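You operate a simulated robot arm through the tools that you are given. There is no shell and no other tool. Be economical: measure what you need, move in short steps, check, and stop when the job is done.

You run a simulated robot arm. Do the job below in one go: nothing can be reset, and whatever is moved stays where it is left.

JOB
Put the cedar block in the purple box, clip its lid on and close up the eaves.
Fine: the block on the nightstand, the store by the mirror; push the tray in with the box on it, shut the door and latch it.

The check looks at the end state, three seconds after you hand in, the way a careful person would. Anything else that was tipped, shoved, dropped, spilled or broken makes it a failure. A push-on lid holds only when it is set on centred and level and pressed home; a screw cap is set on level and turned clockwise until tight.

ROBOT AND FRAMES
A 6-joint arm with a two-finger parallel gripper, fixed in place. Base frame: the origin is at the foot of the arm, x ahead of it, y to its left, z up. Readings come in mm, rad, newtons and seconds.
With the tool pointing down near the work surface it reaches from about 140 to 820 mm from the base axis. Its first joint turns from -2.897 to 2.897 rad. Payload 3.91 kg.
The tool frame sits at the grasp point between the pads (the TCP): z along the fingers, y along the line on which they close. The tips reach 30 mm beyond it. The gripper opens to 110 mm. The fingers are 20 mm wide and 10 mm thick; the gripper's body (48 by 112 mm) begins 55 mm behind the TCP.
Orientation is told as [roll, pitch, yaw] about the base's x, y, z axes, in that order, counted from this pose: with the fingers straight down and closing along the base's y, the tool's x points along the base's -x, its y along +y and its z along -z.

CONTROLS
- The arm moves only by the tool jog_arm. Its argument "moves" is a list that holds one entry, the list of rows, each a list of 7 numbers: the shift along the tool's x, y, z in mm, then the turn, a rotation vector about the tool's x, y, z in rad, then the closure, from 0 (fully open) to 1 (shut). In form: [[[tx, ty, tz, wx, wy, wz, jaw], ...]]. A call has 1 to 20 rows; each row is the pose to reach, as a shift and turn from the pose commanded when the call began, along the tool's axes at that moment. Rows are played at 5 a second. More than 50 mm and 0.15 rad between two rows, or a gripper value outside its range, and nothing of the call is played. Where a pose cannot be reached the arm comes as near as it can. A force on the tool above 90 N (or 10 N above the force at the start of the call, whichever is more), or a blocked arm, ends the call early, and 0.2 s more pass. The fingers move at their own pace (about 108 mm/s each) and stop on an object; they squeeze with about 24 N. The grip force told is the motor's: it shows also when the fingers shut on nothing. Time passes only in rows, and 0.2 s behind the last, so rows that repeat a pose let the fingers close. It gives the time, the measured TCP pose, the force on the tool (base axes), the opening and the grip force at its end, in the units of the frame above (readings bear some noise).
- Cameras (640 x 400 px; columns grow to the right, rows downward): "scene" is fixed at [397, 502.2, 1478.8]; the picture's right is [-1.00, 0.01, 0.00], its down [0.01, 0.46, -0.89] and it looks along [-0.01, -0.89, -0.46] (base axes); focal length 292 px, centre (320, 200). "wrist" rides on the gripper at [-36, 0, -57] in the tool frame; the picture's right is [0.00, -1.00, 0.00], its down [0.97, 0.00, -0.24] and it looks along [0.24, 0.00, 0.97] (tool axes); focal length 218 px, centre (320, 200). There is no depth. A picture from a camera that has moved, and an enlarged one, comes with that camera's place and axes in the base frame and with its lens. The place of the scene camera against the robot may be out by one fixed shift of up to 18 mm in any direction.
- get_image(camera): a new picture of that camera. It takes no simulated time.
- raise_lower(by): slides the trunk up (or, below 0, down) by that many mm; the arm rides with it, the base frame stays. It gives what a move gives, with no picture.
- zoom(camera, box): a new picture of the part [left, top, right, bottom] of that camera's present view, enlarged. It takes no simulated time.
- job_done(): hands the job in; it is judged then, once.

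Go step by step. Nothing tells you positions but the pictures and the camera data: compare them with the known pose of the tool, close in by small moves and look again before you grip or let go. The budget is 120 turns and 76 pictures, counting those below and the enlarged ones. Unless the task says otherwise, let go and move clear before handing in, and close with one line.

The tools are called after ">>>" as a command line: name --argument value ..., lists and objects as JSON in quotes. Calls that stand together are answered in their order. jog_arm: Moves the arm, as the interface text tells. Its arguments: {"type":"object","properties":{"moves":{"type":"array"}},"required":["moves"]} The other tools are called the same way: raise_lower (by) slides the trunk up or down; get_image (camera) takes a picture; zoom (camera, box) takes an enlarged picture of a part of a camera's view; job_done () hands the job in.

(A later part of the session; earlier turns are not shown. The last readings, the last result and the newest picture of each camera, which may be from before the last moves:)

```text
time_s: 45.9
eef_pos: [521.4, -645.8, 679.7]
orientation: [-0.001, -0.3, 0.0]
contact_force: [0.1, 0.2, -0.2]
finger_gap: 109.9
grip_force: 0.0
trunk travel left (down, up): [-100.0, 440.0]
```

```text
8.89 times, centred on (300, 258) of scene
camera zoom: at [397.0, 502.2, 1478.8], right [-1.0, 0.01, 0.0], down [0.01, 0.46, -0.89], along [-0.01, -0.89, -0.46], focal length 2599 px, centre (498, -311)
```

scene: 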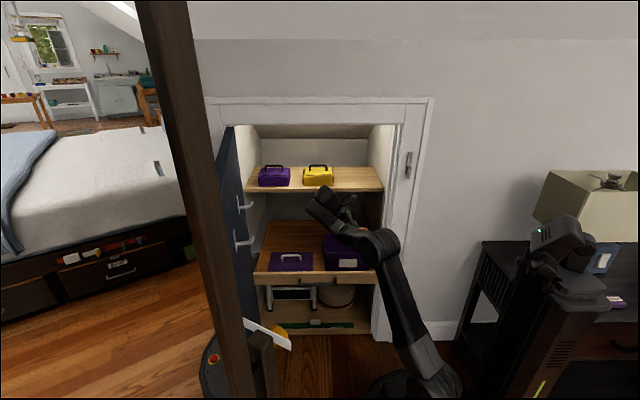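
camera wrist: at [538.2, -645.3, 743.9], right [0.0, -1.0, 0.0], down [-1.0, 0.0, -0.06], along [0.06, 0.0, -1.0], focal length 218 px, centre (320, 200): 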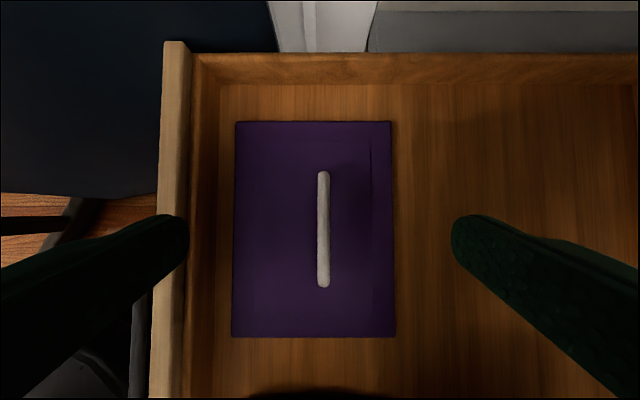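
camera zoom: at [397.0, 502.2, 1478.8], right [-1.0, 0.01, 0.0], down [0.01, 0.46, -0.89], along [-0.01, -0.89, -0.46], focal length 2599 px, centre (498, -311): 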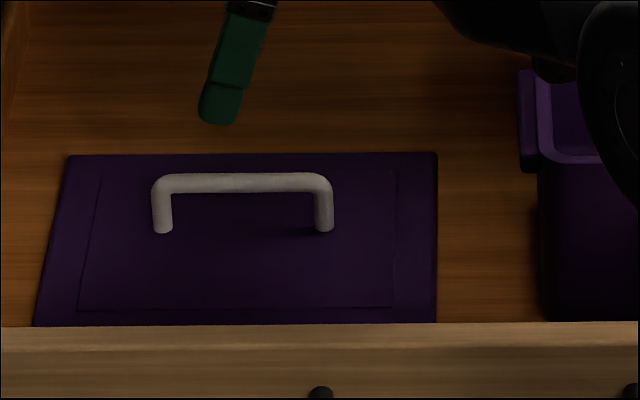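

The top view shows the lid about 215 x 158 mm, centred at (525, -639). The handle bar is along x at (525, -648), so it sits 9 mm off the lid's centre. I'll go down over the bar.

>>> jog_arm --moves '[[[10, -1, 37, 0, 0, 0, 0], [20, -2, 73, 0, 0, 0, 0], [30, -2.5, 109, 0, 0, 0, 0], [30, -2.5, 109, 0, 0, 0, 0.5]]]'

>>> get_image --camera "wrist"

>>> zoom --camera "scene" --box '[265, 225, 345, 280]'

```text
time_s: 46.9
eef_pos: [525.0, -647.8, 565.0]
orientation: [0.001, -0.302, 0.0]
contact_force: [-0.6, 0.0, -0.8]
finger_gap: 54.9
grip_force: 0.0
trunk travel left (down, up): [-100.0, 440.0]
```

```text
32 pictures are left
camera wrist: at [543.0, -647.1, 630.7], right [0.0, -1.0, 0.0], down [-1.0, 0.0, -0.06], along [0.06, 0.0, -1.0], focal length 218 px, centre (320, 200)
```

wrist: 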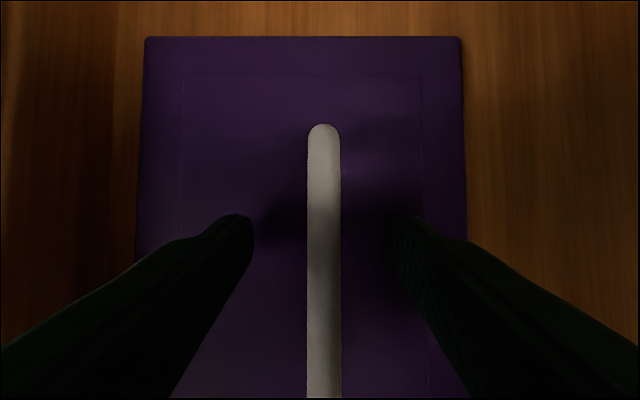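

```text
7.27 times, centred on (305, 252) of scene
camera zoom: at [397.0, 502.2, 1478.8], right [-1.0, 0.01, 0.0], down [0.01, 0.46, -0.89], along [-0.01, -0.89, -0.46], focal length 2126 px, centre (429, -182)
```

zoom: 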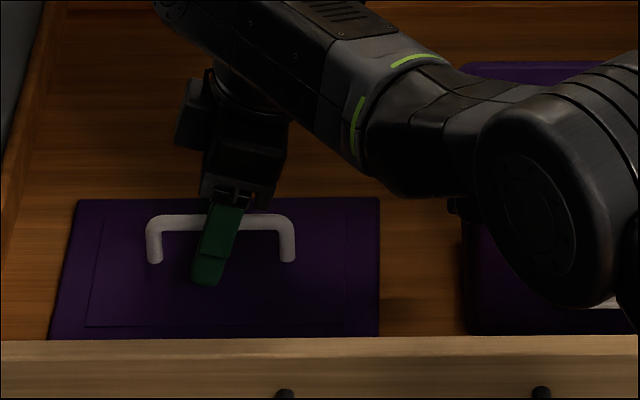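

Centred on the bar; closing and lifting gently.

>>> jog_arm --moves '[[[0, 0, 0, 0, 0, 0, 0.8], [0, 0, 0, 0, 0, 0, 1], [0, 0, 0, 0, 0, 0, 1], [0, 0, 0, 0, 0, 0, 1]]]'

>>> raise_lower --by 120

>>> get_image --camera "wrist"

>>> get_image --camera "scene"

```text
time_s: 47.9
eef_pos: [526.4, -646.5, 564.8]
orientation: [0.0, -0.3, 0.0]
contact_force: [0.3, -0.2, -0.1]
finger_gap: 10.1
grip_force: 24.2
trunk travel left (down, up): [-100.0, 440.0]
```

```text
time_s: 49.4
eef_pos: [525.3, -646.9, 686.1]
orientation: [-0.001, -0.3, 0.001]
contact_force: [0.8, 0.0, -1.3]
finger_gap: 10.2
grip_force: 23.8
trunk travel left (down, up): [-220.0, 320.0]
```

```text
30 pictures are left
camera wrist: at [543.0, -647.2, 750.8], right [0.0, -1.0, 0.0], down [-1.0, 0.0, -0.06], along [0.06, 0.0, -1.0], focal length 218 px, centre (320, 200)
```

wrist: 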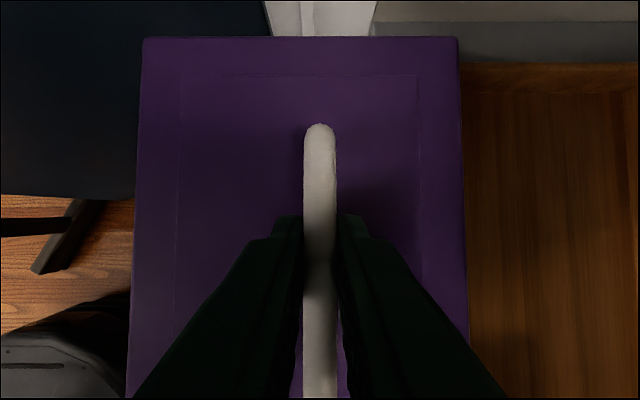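

```text
29 pictures are left
```

scene: 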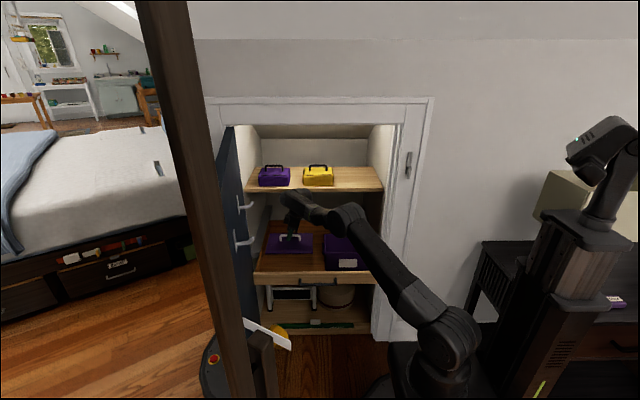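

The lid is held rigidly and level. I'll raise it clear of the rim and carry it over the box, with the lid centre on about (262, -648).

>>> raise_lower --by 60

>>> jog_arm --moves '[[[42, 0, -13, 0, 0, 0, 1], [83.5, 0, -26, 0, 0, 0, 1], [125, 0, -39, 0, 0, 0, 1], [167, -1, -52, 0, 0, 0, 1], [209, -3, -65, 0, 0, 0, 1], [250, -6, -77.4, 0, 0, 0, 1], [250, -10, -77.4, 0, 0, 0, 1], [250, -10, -77.4, 0, 0, 0, 1]]]'

>>> zoom --camera "scene" --box '[290, 170, 410, 280]'

>>> get_image --camera "wrist"

```text
time_s: 50.4
eef_pos: [526.9, -647.3, 744.4]
orientation: [-0.001, -0.298, -0.001]
contact_force: [-0.1, -0.2, -1.6]
finger_gap: 10.2
grip_force: 24.0
trunk travel left (down, up): [-280.0, 260.0]
```

```text
time_s: 52.2
eef_pos: [264.3, -656.8, 745.4]
orientation: [0.0, -0.3, 0.0]
contact_force: [-0.3, 0.8, -1.2]
finger_gap: 10.2
grip_force: 23.6
trunk travel left (down, up): [-280.0, 260.0]
```

```text
3.64 times, centred on (350, 225) of scene
camera zoom: at [397.0, 502.2, 1478.8], right [-1.0, 0.01, 0.0], down [0.01, 0.46, -0.89], along [-0.01, -0.89, -0.46], focal length 1063 px, centre (211, 109)
```

zoom: 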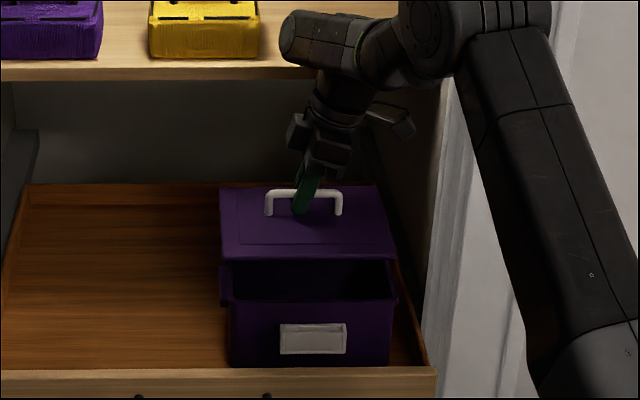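

```text
27 pictures are left
camera wrist: at [281.2, -656.9, 810.5], right [0.0, -1.0, 0.0], down [-1.0, 0.0, -0.06], along [0.06, 0.0, -1.0], focal length 218 px, centre (320, 200)
```

wrist: 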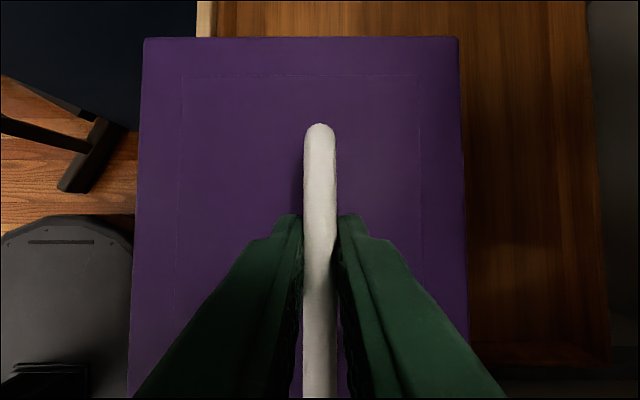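

>>> zoom --camera "scene" --box '[364, 215, 404, 275]'

>>> zoom --camera "scene" --box '[322, 215, 402, 270]'

```text
6.67 times, centred on (384, 245) of scene
camera zoom: at [397.0, 502.2, 1478.8], right [-1.0, 0.01, 0.0], down [0.01, 0.46, -0.89], along [-0.01, -0.89, -0.46], focal length 1949 px, centre (-107, -100)
```

zoom: 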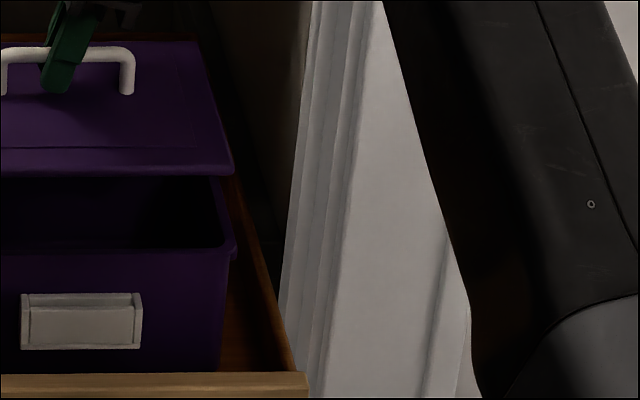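

```text
7.27 times, centred on (362, 242) of scene
camera zoom: at [397.0, 502.2, 1478.8], right [-1.0, 0.01, 0.0], down [0.01, 0.46, -0.89], along [-0.01, -0.89, -0.46], focal length 2126 px, centre (14, -109)
```

zoom: 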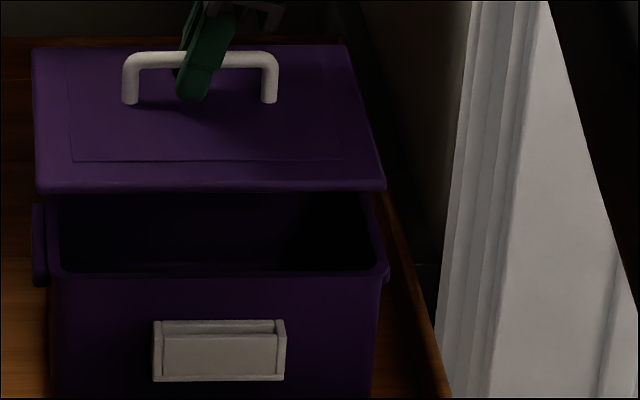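

>>> zoom --camera "scene" --box '[318, 232, 348, 256]'

>>> zoom --camera "scene" --box '[352, 232, 382, 256]'

```text
16.00 times, centred on (333, 244) of scene
camera zoom: at [397.0, 502.2, 1478.8], right [-1.0, 0.01, 0.0], down [0.01, 0.46, -0.89], along [-0.01, -0.89, -0.46], focal length 4678 px, centre (112, -504)
```

zoom: 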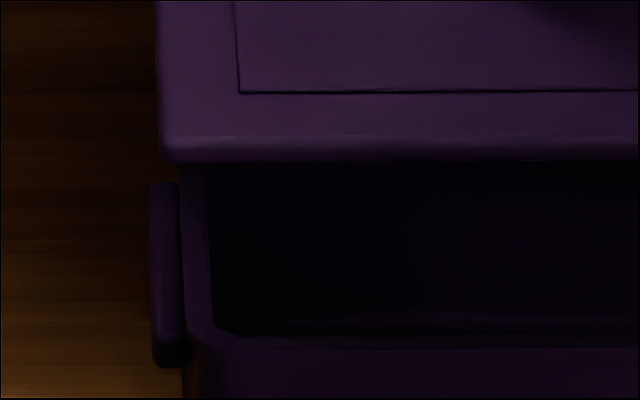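

```text
16.00 times, centred on (367, 244) of scene
camera zoom: at [397.0, 502.2, 1478.8], right [-1.0, 0.01, 0.0], down [0.01, 0.46, -0.89], along [-0.01, -0.89, -0.46], focal length 4678 px, centre (-432, -504)
```

zoom: 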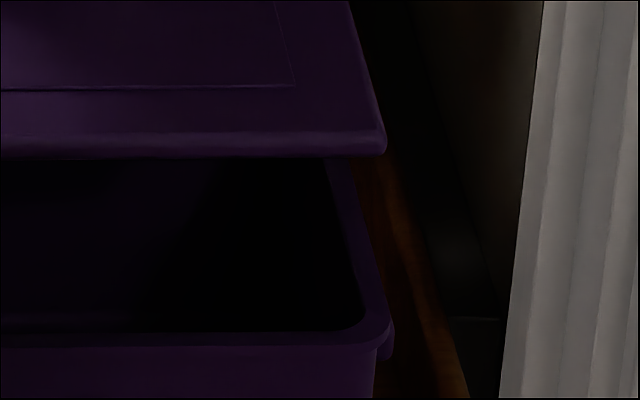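

In the scene view the box rim's centre is about 6 mm to the right (-x) of the lid's. I'll correct that and lower close to the rim to compare again.

>>> jog_arm --moves '[[[5.3, 0, -1.6, 0, 0, 0, 1], [5.3, 0, -1.6, 0, 0, 0, 1]]]'

>>> raise_lower --by -45

>>> zoom --camera "scene" --box '[318, 226, 348, 256]'

>>> zoom --camera "scene" --box '[352, 226, 382, 256]'

```text
time_s: 52.8
eef_pos: [258.5, -657.5, 745.5]
orientation: [-0.001, -0.3, 0.0]
contact_force: [0.3, -0.2, -0.8]
finger_gap: 10.2
grip_force: 23.8
trunk travel left (down, up): [-280.0, 260.0]
```

```text
time_s: 53.7
eef_pos: [258.6, -657.3, 700.3]
orientation: [-0.001, -0.3, 0.001]
contact_force: [0.5, -0.3, -1.1]
finger_gap: 10.3
grip_force: 24.0
trunk travel left (down, up): [-235.0, 305.0]
```

```text
13.33 times, centred on (333, 241) of scene
camera zoom: at [397.0, 502.2, 1478.8], right [-1.0, 0.01, 0.0], down [0.01, 0.46, -0.89], along [-0.01, -0.89, -0.46], focal length 3898 px, centre (147, -347)
```

zoom: 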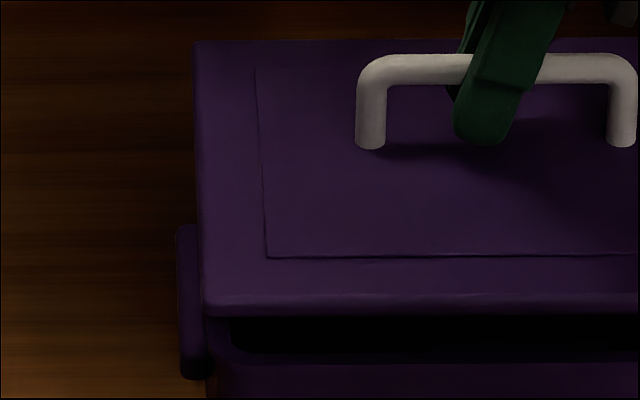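

```text
13.33 times, centred on (367, 241) of scene
camera zoom: at [397.0, 502.2, 1478.8], right [-1.0, 0.01, 0.0], down [0.01, 0.46, -0.89], along [-0.01, -0.89, -0.46], focal length 3898 px, centre (-307, -347)
```

zoom: 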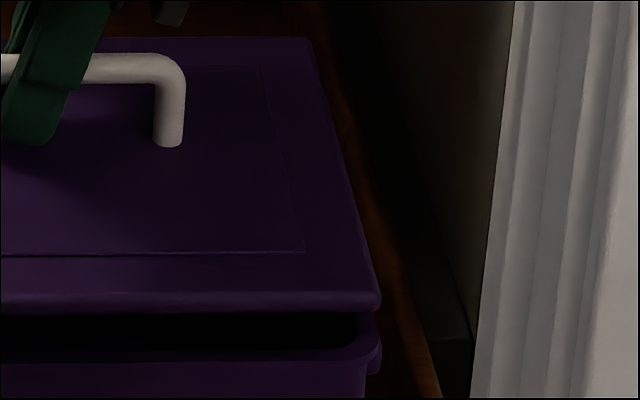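

Sideways the lid and rim now agree to within a millimetre. I'll lower in small steps until first contact, which gives the rim height and lets me check the front-to-back fit.

>>> jog_arm --moves '[[[1.5, 0, 4.8, 0, 0, 0, 1], [3, 0, 9.6, 0, 0, 0, 1], [3, 0, 9.6, 0, 0, 0, 1]]]'

>>> zoom --camera "scene" --box '[352, 226, 382, 256]'

```text
time_s: 54.5
eef_pos: [259.0, -658.2, 688.9]
orientation: [0.001, -0.3, 0.0]
contact_force: [0.9, -0.2, -1.2]
finger_gap: 10.3
grip_force: 24.3
trunk travel left (down, up): [-235.0, 305.0]
```

```text
13.33 times, centred on (367, 241) of scene
camera zoom: at [397.0, 502.2, 1478.8], right [-1.0, 0.01, 0.0], down [0.01, 0.46, -0.89], along [-0.01, -0.89, -0.46], focal length 3898 px, centre (-307, -347)
```

zoom: 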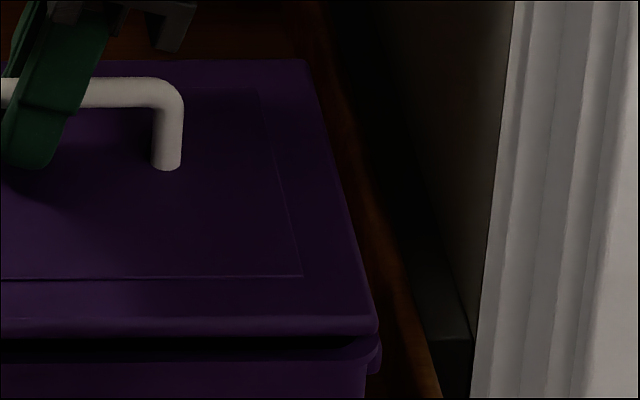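

>>> jog_arm --moves '[[[0.75, 0, 2.4, 0, 0, 0, 1], [1.5, 0, 4.8, 0, 0, 0, 1], [1.5, 0, 4.8, 0, 0, 0, 1]]]'

>>> jog_arm --moves '[[[0.6, 0, 1.9, 0, 0, 0, 1], [0.6, 0, 1.9, 0, 0, 0, 1]]]'

```text
time_s: 55.3
eef_pos: [258.5, -657.6, 684.9]
orientation: [0.0, -0.3, 0.001]
contact_force: [0.6, 0.0, -1.2]
finger_gap: 10.2
grip_force: 23.6
trunk travel left (down, up): [-235.0, 305.0]
```

```text
time_s: 55.9
eef_pos: [258.8, -657.3, 683.7]
orientation: [-0.002, -0.301, -0.001]
contact_force: [1.1, -0.3, -1.2]
finger_gap: 10.2
grip_force: 24.0
trunk travel left (down, up): [-235.0, 305.0]
```

>>> jog_arm --moves '[[[0.6, 0, 1.9, 0, 0, 0, 1], [1.2, 0, 3.8, 0, 0, 0, 1], [1.2, 0, 3.8, 0, 0, 0, 1]]]'

>>> zoom --camera "scene" --box '[322, 222, 382, 266]'

```text
time_s: 56.7
eef_pos: [256.4, -657.5, 680.8]
orientation: [-0.002, -0.3, -0.001]
contact_force: [0.2, -1.9, 7.0]
finger_gap: 10.3
grip_force: 23.8
trunk travel left (down, up): [-235.0, 305.0]
```

```text
9.09 times, centred on (352, 244) of scene
camera zoom: at [397.0, 502.2, 1478.8], right [-1.0, 0.01, 0.0], down [0.01, 0.46, -0.89], along [-0.01, -0.89, -0.46], focal length 2658 px, centre (29, -200)
```

zoom: 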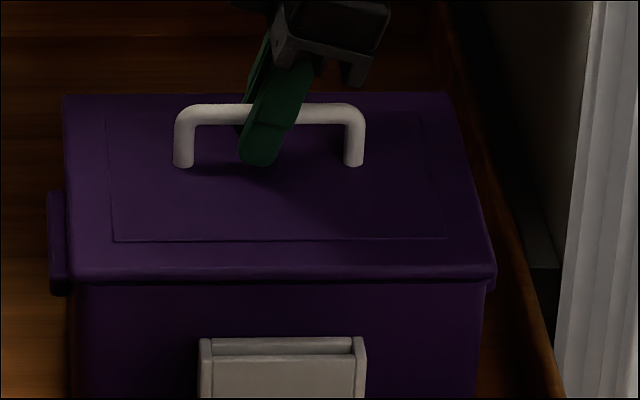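

First contact is at TCP z about 681, with the lid flush over the rim all round. I'll press down gently in small steps while still holding it.

>>> jog_arm --moves '[[[0.6, 0, 1.9, 0, 0, 0, 1], [1.2, 0, 3.8, 0, 0, 0, 1], [1.2, 0, 3.8, 0, 0, 0, 1]]]'

>>> jog_arm --moves '[[[0.6, 0, 1.9, 0, 0, 0, 1], [1.2, 0, 3.8, 0, 0, 0, 1], [1.2, 0, 3.8, 0, 0, 0, 1]]]'

```text
time_s: 57.5
eef_pos: [257.9, -658.0, 677.0]
orientation: [-0.003, -0.302, 0.0]
contact_force: [-2.5, -1.4, 26.1]
finger_gap: 10.7
grip_force: 23.9
trunk travel left (down, up): [-235.0, 305.0]
```

```text
time_s: 58.3
eef_pos: [258.5, -655.2, 673.7]
orientation: [-0.004, -0.301, 0.0]
contact_force: [-3.1, 0.1, 32.4]
finger_gap: 9.7
grip_force: 24.9
trunk travel left (down, up): [-235.0, 305.0]
```

>>> zoom --camera "scene" --box '[322, 222, 382, 266]'

```text
9.09 times, centred on (352, 244) of scene
camera zoom: at [397.0, 502.2, 1478.8], right [-1.0, 0.01, 0.0], down [0.01, 0.46, -0.89], along [-0.01, -0.89, -0.46], focal length 2658 px, centre (29, -200)
```

zoom: 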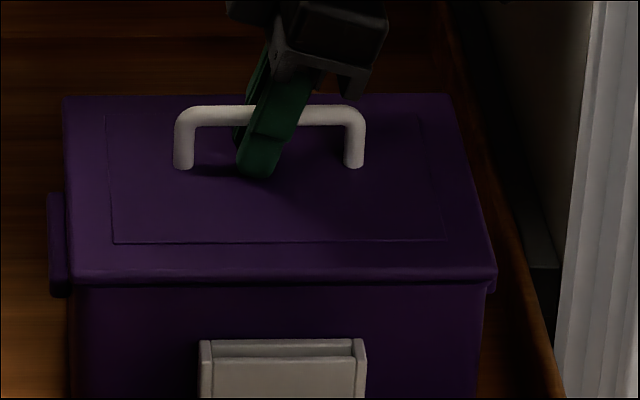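

The lid settled about 1 mm and then the pads slid on the bar. I'll open to straddle the bar, centre on the lid, and press it home with both fingertips.

>>> jog_arm --moves '[[[-0.6, 0, -1.9, 0, 0, 0, 0.64], [-0.6, 0, -1.9, 0, 0, 0, 0.64], [-0.6, 0, -1.9, 0, 0, 0, 0.64], [4, 8, -3.4, 0, 0, 0, 0.64], [4, 8, -3.4, 0, 0, 0, 0.64], [5, 8, 0, 0, 0, 0, 0.64], [6, 8, 3, 0, 0, 0, 0.64]]]'

>>> jog_arm --moves '[[[0.6, 0, 1.9, 0, 0, 0, 0.64], [1.2, 0, 3.8, 0, 0, 0, 0.64], [1.8, 0, 5.7, 0, 0, 0, 0.64]]]'

```text
time_s: 59.9
eef_pos: [253.5, -648.1, 674.3]
orientation: [-0.008, -0.305, 0.002]
contact_force: [15.3, -0.1, 49.1]
finger_gap: 37.2
grip_force: 0.2
trunk travel left (down, up): [-235.0, 305.0]
```

```text
time_s: 60.7
eef_pos: [254.2, -648.7, 673.9]
orientation: [-0.021, -0.309, 0.006]
contact_force: [17.9, 2.1, 72.8]
finger_gap: 39.3
grip_force: 0.0
trunk travel left (down, up): [-235.0, 305.0]
```

>>> zoom --camera "scene" --box '[322, 222, 382, 266]'

```text
9.09 times, centred on (352, 244) of scene
camera zoom: at [397.0, 502.2, 1478.8], right [-1.0, 0.01, 0.0], down [0.01, 0.46, -0.89], along [-0.01, -0.89, -0.46], focal length 2658 px, centre (29, -200)
```

zoom: 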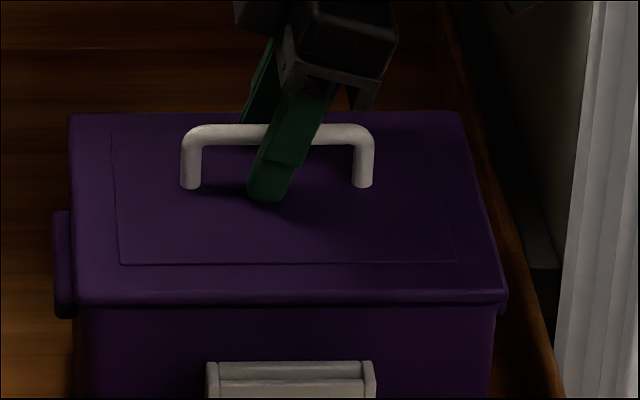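

The box appears to have moved forward in the picture. I'll check the whole view before pressing more.

>>> zoom --camera "scene" --box '[240, 150, 440, 290]'

>>> get_image --camera "wrist"

```text
2.86 times, centred on (340, 220) of scene
camera zoom: at [397.0, 502.2, 1478.8], right [-1.0, 0.01, 0.0], down [0.01, 0.46, -0.89], along [-0.01, -0.89, -0.46], focal length 835 px, centre (263, 143)
```

zoom: 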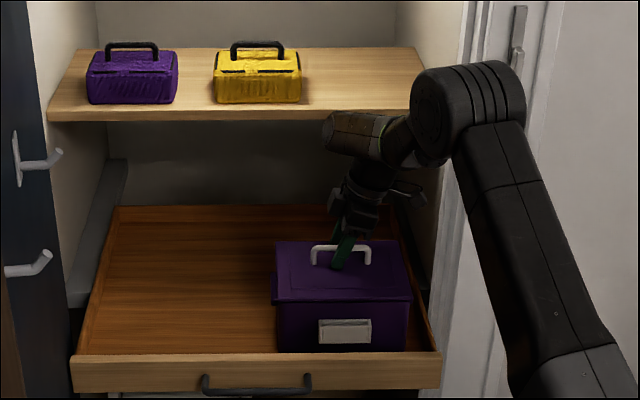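

```text
15 pictures are left
camera wrist: at [271.3, -648.0, 739.1], right [0.0, -1.0, 0.02], down [-1.0, 0.0, -0.06], along [0.06, -0.02, -1.0], focal length 218 px, centre (320, 200)
```

wrist: 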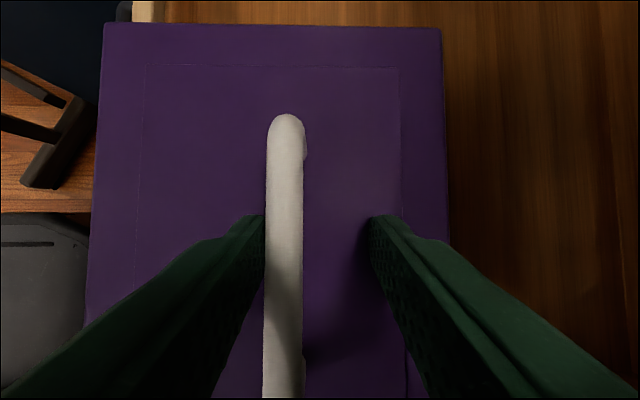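

The tray has slid out about 20 mm with the box, which is harmless; the lid sits square. I'll lift off, set the tool upright, centre on the lid at y about -627, and press straight down.

>>> jog_arm --moves '[[[-6, 0, -19, 0, 0, 0, 0.6], [-7, 10, -24, 0, 0.1, 0, 0.6], [-7, 20, -24, 0, 0.2, 0, 0.6], [-7, 22, -24, 0, 0.3, 0, 0.6], [-7, 22, -24, 0, 0.3, 0, 0.6]]]'

>>> get_image --camera "wrist"

```text
time_s: 61.9
eef_pos: [252.5, -626.4, 685.4]
orientation: [-0.002, 0.002, -0.001]
contact_force: [0.6, -0.4, -0.6]
finger_gap: 44.0
grip_force: 0.1
trunk travel left (down, up): [-235.0, 305.0]
```

```text
14 pictures are left
camera wrist: at [288.6, -627.0, 743.2], right [0.0, -1.0, 0.0], down [-0.97, 0.0, 0.24], along [-0.24, 0.0, -0.97], focal length 218 px, centre (320, 200)
```

wrist: 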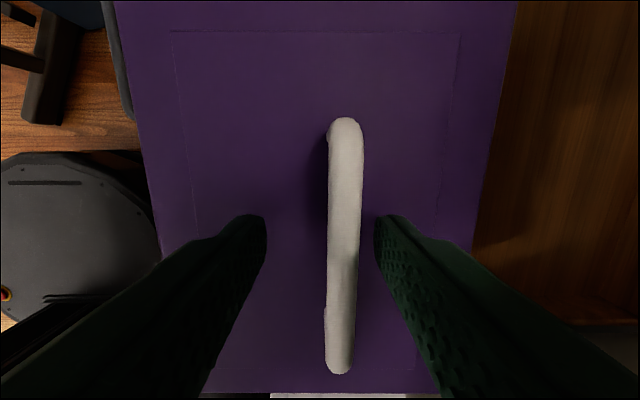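

The lid is centred under the fingers, with x centre about 247. Pressing straight down now.

>>> jog_arm --moves '[[[5, 0, 6, 0, 0, 0, 0.6], [5, 0, 12, 0, 0, 0, 0.6], [5, 0, 15, 0, 0, 0, 0.6], [5, 0, 18, 0, 0, 0, 0.6]]]'

>>> jog_arm --moves '[[[0, 0, 3, 0, 0, 0, 0.6], [0, 0, 6, 0, 0, 0, 0.6], [0, 0, 9, 0, 0, 0, 0.6]]]'

```text
time_s: 62.9
eef_pos: [248.5, -626.0, 672.6]
orientation: [-0.005, -0.002, 0.0]
contact_force: [-1.9, 0.0, 25.0]
finger_gap: 43.7
grip_force: 0.1
trunk travel left (down, up): [-235.0, 305.0]
```

```text
time_s: 63.7
eef_pos: [247.9, -627.6, 671.7]
orientation: [-0.021, -0.006, 0.001]
contact_force: [-0.6, 1.3, 83.4]
finger_gap: 43.9
grip_force: 0.1
trunk travel left (down, up): [-235.0, 305.0]
```

It takes 83 N with no give, so the lid looks home. I'll lift off and verify.

>>> jog_arm --moves '[[[0, 0, -20, 0, 0, 0, 0.6], [0, 0, -65, 0, 0, 0, 0.6], [0, 30, -90, 0, 0, 0, 0.6], [0, 75, -90, 0, 0, 0, 0.6], [0, 120, -90, 0, 0, 0, 0.8]]]'

>>> zoom --camera "scene" --box '[310, 222, 390, 280]'

```text
time_s: 64.9
eef_pos: [247.0, -507.7, 748.0]
orientation: [-0.001, -0.001, -0.001]
contact_force: [-0.4, -1.0, -0.3]
finger_gap: 22.1
grip_force: 0.0
trunk travel left (down, up): [-235.0, 305.0]
```

```text
6.90 times, centred on (350, 251) of scene
camera zoom: at [397.0, 502.2, 1478.8], right [-1.0, 0.01, 0.0], down [0.01, 0.46, -0.89], along [-0.01, -0.89, -0.46], focal length 2016 px, centre (113, -152)
```

zoom: 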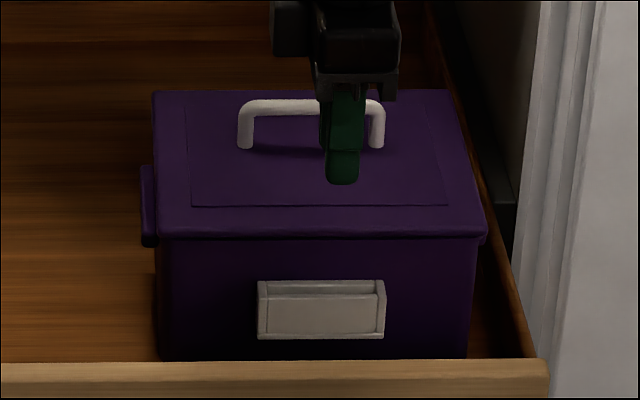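

The lid sits flush and level. Now I'll close the fingers, move in front of the tray's handle (about x=405, y=-456, z=550) and look.

>>> jog_arm --moves '[[[-35, 30, 0, 0, 0, 0, 1], [-75, 55, 0, 0, 0, 0, 1], [-115, 80, 0, 0, 0, 0, 1], [-158, 100, 0, 0, 0, 0, 1], [-158, 100, 45, 0, 0, 0, 1], [-158, 100, 90, 0, 0, 0, 1], [-158, 100, 90, 0, 0, 0, 1]]]'

>>> get_image --camera "wrist"

```text
time_s: 66.5
eef_pos: [405.4, -407.5, 656.5]
orientation: [0.001, -0.001, 0.0]
contact_force: [-0.4, 0.6, 0.0]
finger_gap: 0.0
grip_force: 24.2
trunk travel left (down, up): [-235.0, 305.0]
```

```text
12 pictures are left
camera wrist: at [441.1, -407.5, 714.3], right [0.0, -1.0, 0.0], down [-0.97, 0.0, 0.24], along [-0.24, 0.0, -0.97], focal length 218 px, centre (320, 200)
```

wrist: 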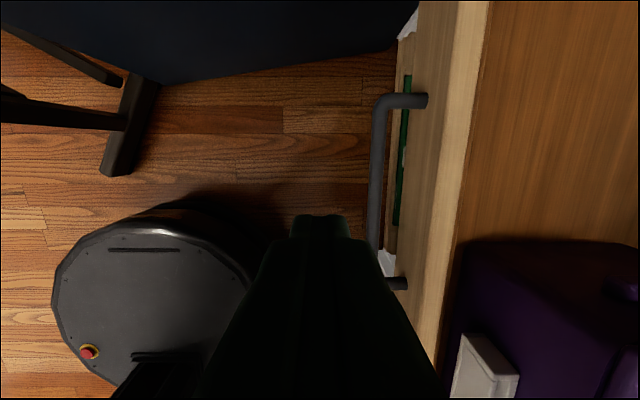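

The handle spans x 327–472 at y about -452. I'll lower in front of it and push the tray in slowly.

>>> jog_arm --moves '[[[0, 0, 34, 0, 0, 0, 1], [0, 0, 68, 0, 0, 0, 1], [0, 0, 102, 0, 0, 0, 1], [0, -15, 102, 0, 0, 0, 1], [0, -25, 102, 0, 0, 0, 1], [0, -37, 102, 0, 0, 0, 1], [0, -49, 102, 0, 0, 0, 1], [0, -61, 102, 0, 0, 0, 1], [0, -73, 102, 0, 0, 0, 1], [0, -85, 102, 0, 0, 0, 1], [0, -97, 102, 0, 0, 0, 1], [0, -109, 102, 0, 0, 0, 1]]]'

>>> get_image --camera "scene"

```text
time_s: 69.1
eef_pos: [406.8, -517.8, 557.5]
orientation: [0.0, 0.0, -0.003]
contact_force: [0.8, -0.4, 0.0]
finger_gap: 0.0
grip_force: 24.2
trunk travel left (down, up): [-235.0, 305.0]
```

```text
11 pictures are left
```

scene: 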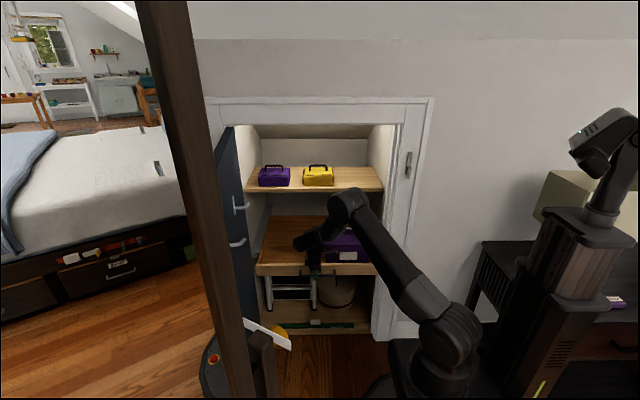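

The tray glides in freely. I'll keep pushing until it stops.

>>> jog_arm --moves '[[[0, -12, 0, 0, 0, 0, 1], [0, -24, 0, 0, 0, 0, 1], [0, -36, 0, 0, 0, 0, 1], [0, -48, 0, 0, 0, 0, 1], [0, -60, 0, 0, 0, 0, 1], [0, -72, 0, 0, 0, 0, 1], [0, -84, 0, 0, 0, 0, 1], [0, -96, 0, 0, 0, 0, 1], [0, -108, 0, 0, 0, 0, 1], [0, -120, 0, 0, 0, 0, 1]]]'

>>> zoom --camera "scene" --box '[220, 140, 440, 350]'

```text
time_s: 71.3
eef_pos: [405.8, -637.1, 557.0]
orientation: [0.001, -0.002, 0.002]
contact_force: [-0.8, 0.0, -0.1]
finger_gap: 0.0
grip_force: 23.6
trunk travel left (down, up): [-235.0, 305.0]
```

```text
1.90 times, centred on (330, 245) of scene
camera zoom: at [397.0, 502.2, 1478.8], right [-1.0, 0.01, 0.0], down [0.01, 0.46, -0.89], along [-0.01, -0.89, -0.46], focal length 557 px, centre (301, 114)
```

zoom: 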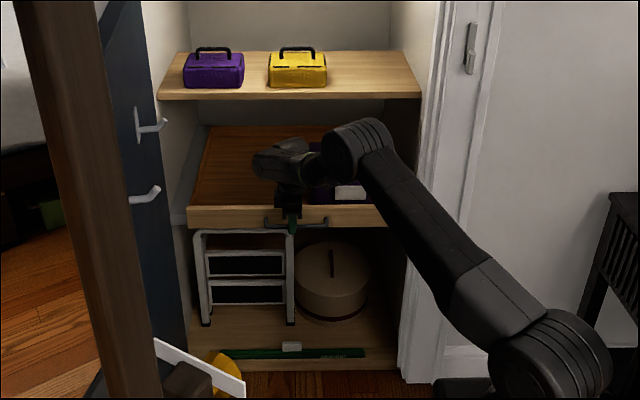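

>>> jog_arm --moves '[[[0, -10, 0, 0, 0, 0, 1], [0, -20, 0, 0, 0, 0, 1], [0, -30, 0, 0, 0, 0, 1], [0, -40, 0, 0, 0, 0, 1]]]'

```text
time_s: 72.1
eef_pos: [405.2, -652.2, 556.6]
orientation: [0.036, 0.011, 0.003]
contact_force: [-2.4, 55.3, 32.7]
finger_gap: 0.0
grip_force: 23.4
trunk travel left (down, up): [-235.0, 305.0]
stopped in row 4: the force on the tool passed its limit (the readings are from after the stop); the commanded pose is now the measured one
```

The tray stopped firmly at its end stop. I'll back out and raise up. The door is hinged at about (695, -580), roughly 80° open, with its free edge near (590, -5) and its top at about z=1230. I plan to reach over its top and sweep it closed.

>>> jog_arm --moves '[[[0, 25, 0, 0, 0, 0, 1], [0, 70, 0, 0, 0, 0, 1], [0, 115, 0, 0, 0, 0, 1], [0, 160, 0, 0, 0, 0, 1], [0, 205, 0, 0, 0, 0, 1], [0, 250, 0, 0, 0, 0, 1], [0, 295, 0, 0, 0, 0, 1]]]'

>>> raise_lower --by 375

>>> jog_arm --moves '[[[0, 0, -48, 0, 0, 0, 1], [0, 0, -96, 0, 0, 0, 1], [0, 0, -144, 0, 0, 0, 1], [0, 0, -192, 0, 0, 0, 1], [0, 0, -240, 0, 0, 0, 1], [0, 0, -288, 0, 0, 0, 1], [0, 0, -336, 0, 0, 0, 1], [0, 0, -384, 0, 0, 0, 1], [-40, 20, -400, 0, 0, 0, 1], [-80, 40, -400, 0, 0, 0, 1]]]'

>>> get_image --camera "wrist"

```text
time_s: 73.7
eef_pos: [405.1, -365.2, 560.6]
orientation: [0.029, 0.01, 0.0]
contact_force: [0.9, 0.2, -0.2]
finger_gap: 0.0
grip_force: 23.8
trunk travel left (down, up): [-235.0, 305.0]
```

```text
time_s: 76.8
eef_pos: [404.2, -366.0, 865.7]
orientation: [0.03, 0.011, 0.001]
contact_force: [0.7, 0.1, 0.9]
finger_gap: 0.1
grip_force: 23.9
out of reach, approached as far as the arm can: row 1
trunk travel left (down, up): [-540.0, 0.0]
```

```text
time_s: 79.0
eef_pos: [489.4, -337.0, 1263.8]
orientation: [0.032, 0.011, 0.0]
contact_force: [-0.2, 0.5, -0.3]
finger_gap: 0.2
grip_force: 24.3
trunk travel left (down, up): [-540.0, 0.0]
```

```text
9 pictures are left
camera wrist: at [525.3, -338.4, 1321.8], right [0.0, -1.0, -0.03], down [-0.97, -0.01, 0.25], along [-0.25, 0.03, -0.97], focal length 218 px, centre (320, 200)
```

wrist: 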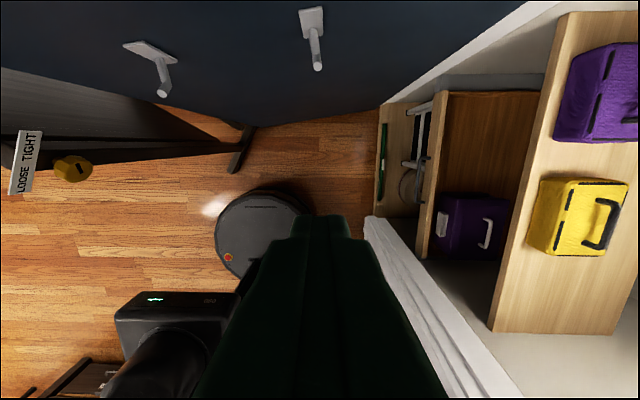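

The view shows two coat hooks on the door's inner face, which give me its line. It also shows the mirror stand at about y=130, so I'll keep away from there. I'll straddle the door's top edge with open fingers near (635, -150) and sweep it round. First I rise and turn the gripper.

>>> jog_arm --moves '[[[-10, 15, -40, 0.032, -0.011, 0, 1], [-30, 50, -55, 0.032, -0.011, 0, 1], [-50, 90, -55, 0.032, -0.011, 0, 0.6], [-60, 137, -55, 0.032, -0.011, 0, 0.3], [-60, 160, -55, 0.032, -0.011, 0, 0]]]'

>>> jog_arm --moves '[[[0, 0, 0, 0, 0, 0.143, 0], [0, 0, 0, 0, 0, 0.286, 0], [0, 0, 0, 0, 0, 0.429, 0], [0, 0, 0, 0, 0, 0.572, 0], [0, 0, 0, 0, 0, 0.715, 0], [0, 0, 0, 0, 0, 0.858, 0], [0, 0, 0, 0, 0, 1.0, 0], [0, 0, 0, 0, 0, 1.14, 0], [0, 0, 0, 0, 0, 1.28, 0], [0, 0, 0, 0, 0, 1.42, 0]]]'

>>> get_image --camera "wrist"

```text
time_s: 80.2
eef_pos: [548.8, -176.8, 1324.8]
orientation: [-0.001, -0.001, -0.001]
contact_force: [-0.1, 0.5, 0.9]
finger_gap: 109.8
grip_force: 0.0
trunk travel left (down, up): [-540.0, 0.0]
```

```text
time_s: 82.4
eef_pos: [548.7, -179.8, 1325.3]
orientation: [0.0, -0.003, -1.423]
contact_force: [0.3, -0.9, -0.5]
finger_gap: 110.1
grip_force: 0.0
trunk travel left (down, up): [-540.0, 0.0]
```

```text
8 pictures are left
camera wrist: at [553.6, -214.5, 1382.9], right [-0.99, -0.15, 0.0], down [-0.14, 0.96, 0.24], along [-0.03, 0.24, -0.97], focal length 218 px, centre (320, 200)
```

wrist: 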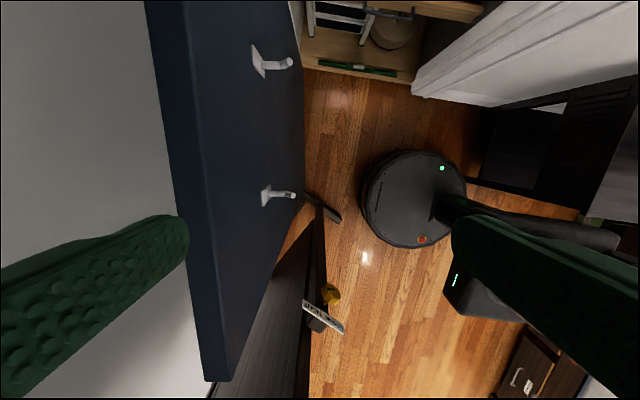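

The door's top edge is clearly visible, and its middle is near x=642 at y=-162. I'll move over it and check the pose.

>>> jog_arm --moves '[[[0, 32, 0, 0, 0, 0, 0], [0, 64, 0, 0, 0, 0, 0], [1, 93, 0, 0, 0, 0, 0], [1, 93, 0, 0, 0, 0, 0]]]'

>>> get_image --camera "wrist"

```text
time_s: 83.4
eef_pos: [639.1, -164.4, 1326.8]
orientation: [0.001, 0.0, -1.417]
contact_force: [-0.1, 0.1, -0.1]
finger_gap: 109.8
grip_force: 0.0
trunk travel left (down, up): [-540.0, 0.0]
```

```text
7 pictures are left
camera wrist: at [644.2, -199.2, 1384.5], right [-0.99, -0.15, 0.0], down [-0.15, 0.96, 0.24], along [-0.03, 0.24, -0.97], focal length 218 px, centre (320, 200)
```

wrist: 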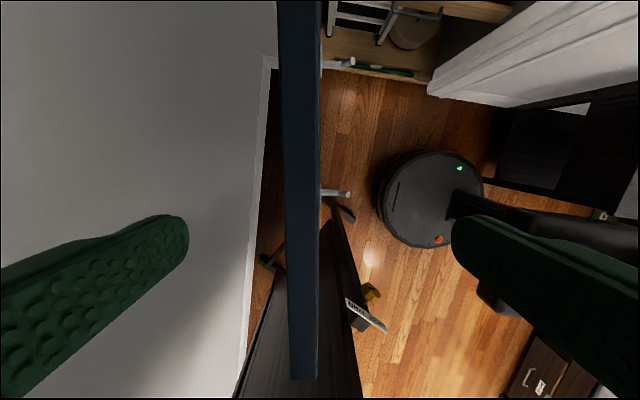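

The door top is between the fingers. I'll go down so they overlap it and narrow the opening.

>>> jog_arm --moves '[[[0, 4, 30, 0, 0, 0, 0], [0, 8, 60, 0, 0, 0, 0], [0, 10, 90, 0, 0, 0, 0], [0, 10, 100, 0, 0, 0, 0], [0, 10, 100, 0, 0, 0, 0.4], [0, 10, 100, 0, 0, 0, 0.55]]]'

>>> get_image --camera "wrist"

```text
time_s: 84.8
eef_pos: [649.7, -163.3, 1225.1]
orientation: [0.001, 0.0, -1.419]
contact_force: [-0.3, 0.1, 0.7]
finger_gap: 49.4
grip_force: 0.0
trunk travel left (down, up): [-540.0, 0.0]
```

```text
6 pictures are left
camera wrist: at [655.6, -198.0, 1282.2], right [-0.99, -0.15, 0.0], down [-0.15, 0.96, 0.24], along [-0.04, 0.24, -0.97], focal length 218 px, centre (320, 200)
```

wrist: 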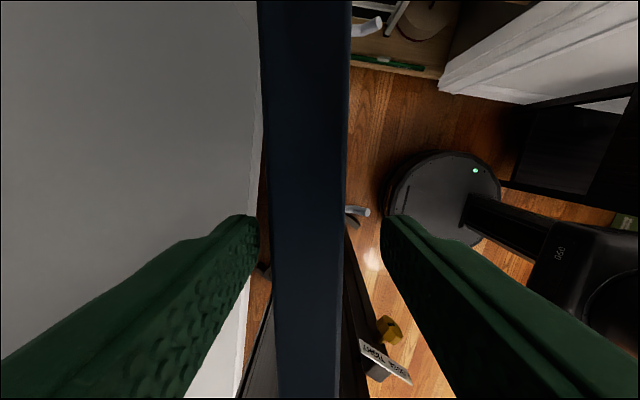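

The door is loosely captured. I'll sweep it along its arc about the hinge, turning the gripper with it.

>>> jog_arm --moves '[[[-1, -29.2, 0, 0, 0, -0.0698, 0.55], [-4.1, -58.3, 0, 0, 0, -0.1396, 0.55], [-9.2, -87.1, 0, 0, 0, -0.2094, 0.55], [-16.2, -115.5, 0, 0, 0, -0.2793, 0.55], [-25.3, -143.3, 0, 0, 0, -0.3491, 0.55], [-36.2, -170.4, 0, 0, 0, -0.4189, 0.55], [-49, -196.7, 0, 0, 0, -0.4887, 0.55], [-63.7, -222, 0, 0, 0, -0.5585, 0.55], [-80, -246.3, 0, 0, 0, -0.6283, 0.55], [-98, -269.3, 0, 0, 0, -0.6981, 0.55], [-117.6, -291.1, 0, 0, 0, -0.7679, 0.55], [-138.6, -311.4, 0, 0, 0, -0.8378, 0.55], [-161, -330.2, 0, 0, 0, -0.9076, 0.55], [-184.7, -347.4, 0, 0, 0, -0.9774, 0.55]]]'

>>> get_image --camera "scene"

```text
time_s: 87.8
eef_pos: [335.3, -399.5, 1224.1]
orientation: [-0.001, -0.001, -0.441]
contact_force: [-2.2, -8.1, -2.9]
finger_gap: 51.6
grip_force: 4.5
trunk travel left (down, up): [-540.0, 0.0]
```

```text
5 pictures are left
```

scene: 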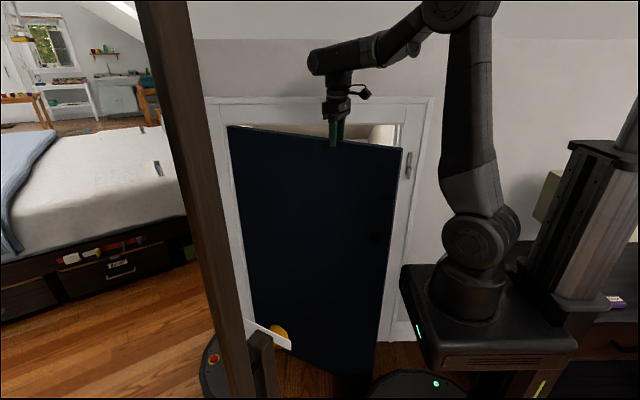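

The door is about 25° from closed. I'll lift out, come round to its outer face with closed fingers, lower, and push it shut.

>>> jog_arm --moves '[[[0, 4, -20, 0, 0, 0, 0.45], [0, 0, -50, 0, 0, 0, 0.45], [0, 0, -85, 0, 0, 0, 0.45], [43, 24, -85, 0, 0, -0.147, 0.8], [86, 48, -85, 0, 0, -0.294, 1], [128, 72, -85, 0, 0, -0.441, 1]]]'

>>> raise_lower --by -300

>>> jog_arm --moves '[[[0, -20, 0, 0, 0, 0, 1], [0, -40, 0, 0, 0, 0, 1], [0, -60, 0, 0, 0, 0, 1], [0, -80, 0, 0, 0, 0, 1], [0, -100, 0, 0, 0, 0, 1], [0, -120, 0, 0, 0, 0, 1], [0, -140, 0, 0, 0, 0, 1], [0, -160, 0, 0, 0, 0, 1], [0, -180, 0, 0, 0, 0, 1], [0, -200, 0, 0, 0, 0, 1], [0, -215, 0, 0, 0, 0, 1], [0, -230, 0, 0, 0, 0, 1]]]'

```text
time_s: 89.2
eef_pos: [246.5, -275.8, 1310.6]
orientation: [-0.004, -0.002, -0.001]
contact_force: [0.1, -0.1, 0.2]
finger_gap: 0.0
grip_force: 23.7
trunk travel left (down, up): [-540.0, 0.0]
```

```text
time_s: 90.9
eef_pos: [247.9, -283.0, 1147.6]
orientation: [-0.036, -0.019, -0.001]
contact_force: [-5.9, 2.3, 17.0]
finger_gap: 0.1
grip_force: 24.0
trunk travel left (down, up): [-367.0, 173.0]
stopped: the force on the tool passed its limit (the readings are from after the stop); the commanded pose is now the measured one
```

```text
time_s: 93.5
eef_pos: [249.3, -512.5, 1154.8]
orientation: [-0.034, -0.016, 0.002]
contact_force: [0.2, 0.4, -0.8]
finger_gap: 0.3
grip_force: 23.7
trunk travel left (down, up): [-367.0, 173.0]
```

Lowering touched something, probably the gripper's body on the door's top edge, but the push then ran freely. I'll check.

>>> get_image --camera "scene"

```text
4 pictures are left
```

scene: 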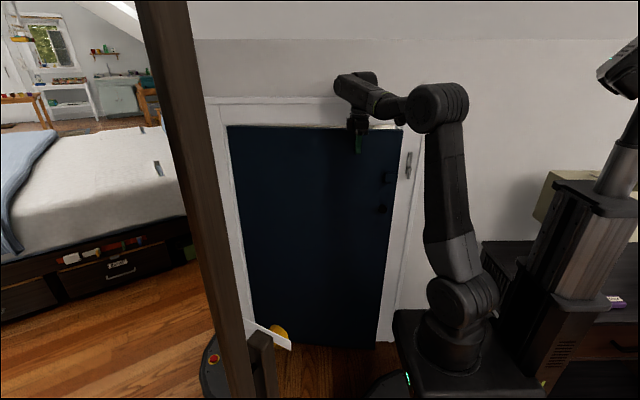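

The door is nearly shut. I'll back off, go lower where nothing overhangs, and push it fully home at about x=210.

>>> jog_arm --moves '[[[0, 40, 0, -0.034, 0.016, 0, 1], [20, 80, 0, -0.034, 0.016, 0, 1], [38, 110, 0, -0.034, 0.016, 0, 1]]]'

>>> raise_lower --by -190

>>> jog_arm --moves '[[[0, -40, 0, 0, 0, 0, 1], [0, -80, 0, 0, 0, 0, 1], [0, -110, 0, 0, 0, 0, 1], [0, -120, 0, 0, 0, 0, 1], [0, -130, 0, 0, 0, 0, 1], [0, -140, 0, 0, 0, 0, 1], [0, -150, 0, 0, 0, 0, 1], [0, -160, 0, 0, 0, 0, 1], [0, -170, 0, 0, 0, 0, 1]]]'

```text
time_s: 94.3
eef_pos: [212.1, -401.3, 1150.7]
orientation: [0.0, -0.001, 0.0]
contact_force: [-0.3, -0.7, -0.4]
finger_gap: 0.0
grip_force: 24.2
trunk travel left (down, up): [-367.0, 173.0]
```

```text
time_s: 96.4
eef_pos: [213.6, -402.9, 961.4]
orientation: [0.0, -0.002, 0.0]
contact_force: [0.3, 0.3, 1.0]
finger_gap: 0.0
grip_force: 24.0
trunk travel left (down, up): [-177.0, 363.0]
```

```text
time_s: 98.0
eef_pos: [211.2, -539.9, 962.6]
orientation: [0.021, 0.003, 0.0]
contact_force: [-10.5, 75.1, -15.1]
finger_gap: 0.0
grip_force: 23.8
trunk travel left (down, up): [-177.0, 363.0]
stopped in row 8: the force on the tool passed its limit (the readings are from after the stop); the commanded pose is now the measured one
```

The door is now firmly against its stop at y about -550. I'll back off and take a close look at the latch.

>>> jog_arm --moves '[[[0, 30, 0, -0.021, -0.003, 0, 1], [-20, 70, 0, -0.021, -0.003, 0, 1], [-50, 110, 0, -0.021, -0.003, 0, 1], [-90, 130, 0, -0.021, -0.003, 0, 1]]]'

>>> zoom --camera "scene" --box '[370, 140, 434, 220]'

```text
time_s: 99.0
eef_pos: [301.1, -419.9, 959.8]
orientation: [0.042, 0.001, 0.0]
contact_force: [-0.5, 0.4, -0.4]
finger_gap: 0.0
grip_force: 23.7
trunk travel left (down, up): [-177.0, 363.0]
```

```text
5.00 times, centred on (402, 180) of scene
camera zoom: at [397.0, 502.2, 1478.8], right [-1.0, 0.01, 0.0], down [0.01, 0.46, -0.89], along [-0.01, -0.89, -0.46], focal length 1462 px, centre (-90, 300)
```

zoom: 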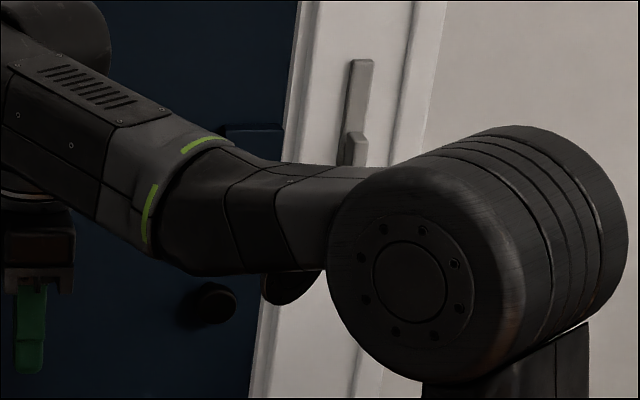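

My forearm blocks the view of the latch. I'll lower the trunk out of the line of sight and zoom right in.

>>> raise_lower --by -177

>>> zoom --camera "scene" --box '[376, 148, 424, 184]'

```text
time_s: 101.0
eef_pos: [302.2, -419.1, 784.1]
orientation: [0.044, -0.001, -0.001]
contact_force: [0.4, 1.3, 0.3]
finger_gap: 0.0
grip_force: 23.9
trunk travel left (down, up): [0.0, 540.0]
```

```text
11.11 times, centred on (400, 166) of scene
camera zoom: at [397.0, 502.2, 1478.8], right [-1.0, 0.01, 0.0], down [0.01, 0.46, -0.89], along [-0.01, -0.89, -0.46], focal length 3249 px, centre (-569, 578)
```

zoom: 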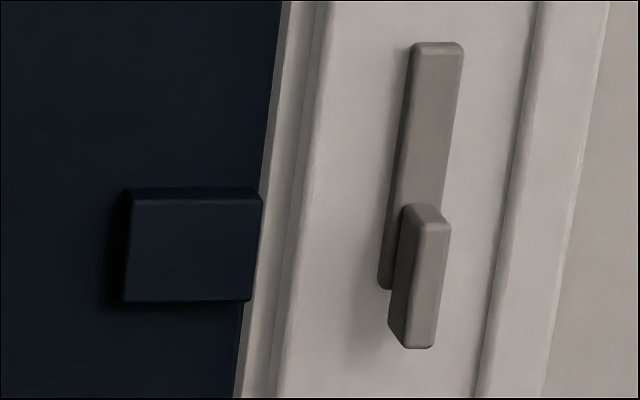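

The latch is a vertical turn-bar on the jamb, about x=44, z 1054–1133, with a thumb tab at its lower end. That tab is level with the keeper block on the door, so the bar should swing over from the top into the keeper. I'll tilt the tool toward the wall and come in on the bar's far (-x) side.

>>> raise_lower --by 300

>>> jog_arm --moves '[[[40, -2, -6, 0.149, 0, 0, 1], [80, -4, -12, 0.298, 0, 0, 1], [120, -6, -18, 0.447, 0, 0, 1], [160, -8, -24, 0.596, 0, 0, 1], [200, -10, -30, 0.745, 0, 0, 1], [240, -11, -36, 0.894, 0, 0, 1], [278, -11, -41, 1.043, 0, 0, 1], [278, -11, -41, 1.043, 0, 0, 1]]]'

```text
time_s: 104.0
eef_pos: [301.3, -418.2, 1083.6]
orientation: [0.041, -0.002, 0.0]
contact_force: [0.8, 0.4, -1.0]
finger_gap: 0.3
grip_force: 24.3
trunk travel left (down, up): [-300.0, 240.0]
```

```text
time_s: 105.8
eef_pos: [24.6, -431.5, 1125.1]
orientation: [-1.004, 0.0, 0.001]
contact_force: [-0.1, -0.2, 0.4]
finger_gap: 0.1
grip_force: 24.0
trunk travel left (down, up): [-300.0, 240.0]
```

>>> get_image --camera "wrist"

```text
1 pictures are left
camera wrist: at [60.5, -382.0, 1155.2], right [0.0, -0.54, 0.84], down [-0.97, 0.2, 0.13], along [-0.24, -0.82, -0.52], focal length 218 px, centre (320, 200)
```

wrist: 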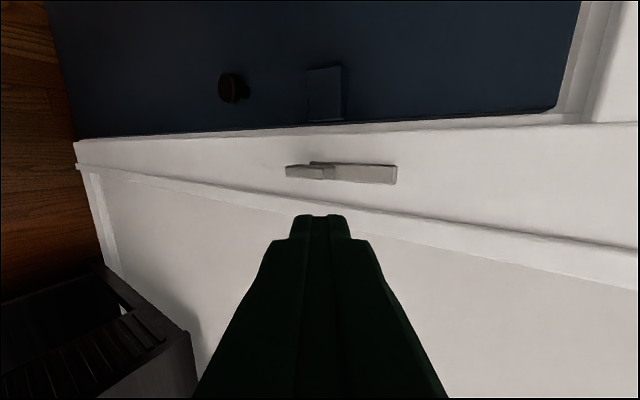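

The picture puts the bar at about x=40, z 1051–1119, its lower pivot level with the keeper at z about 1064. I'll come in beside its upper half on the -x side and approach the wall carefully.

>>> jog_arm --moves '[[[7.6, -12, 28, 0, 0, 0, 1], [7.6, -24.8, 55.3, 0, 0, 0, 1], [7.6, -30.2, 63.7, 0, 0, 0, 1], [7.6, -32.9, 67.9, 0, 0, 0, 1], [7.6, -32.9, 67.9, 0, 0, 0, 1]]]'

>>> jog_arm --moves '[[[0, -1.6, 2.5, 0, 0, 0, 1], [0, -3.2, 5, 0, 0, 0, 1], [0, -3.2, 5, 0, 0, 0, 1]]]'

```text
time_s: 107.0
eef_pos: [16.3, -506.8, 1113.9]
orientation: [-1.003, 0.001, 0.001]
contact_force: [-0.8, -0.6, -0.5]
finger_gap: 0.0
grip_force: 24.1
trunk travel left (down, up): [-300.0, 240.0]
```

```text
time_s: 107.8
eef_pos: [16.1, -512.6, 1115.7]
orientation: [-1.002, 0.0, 0.0]
contact_force: [0.5, 0.8, 0.2]
finger_gap: 0.0
grip_force: 24.0
trunk travel left (down, up): [-300.0, 240.0]
```

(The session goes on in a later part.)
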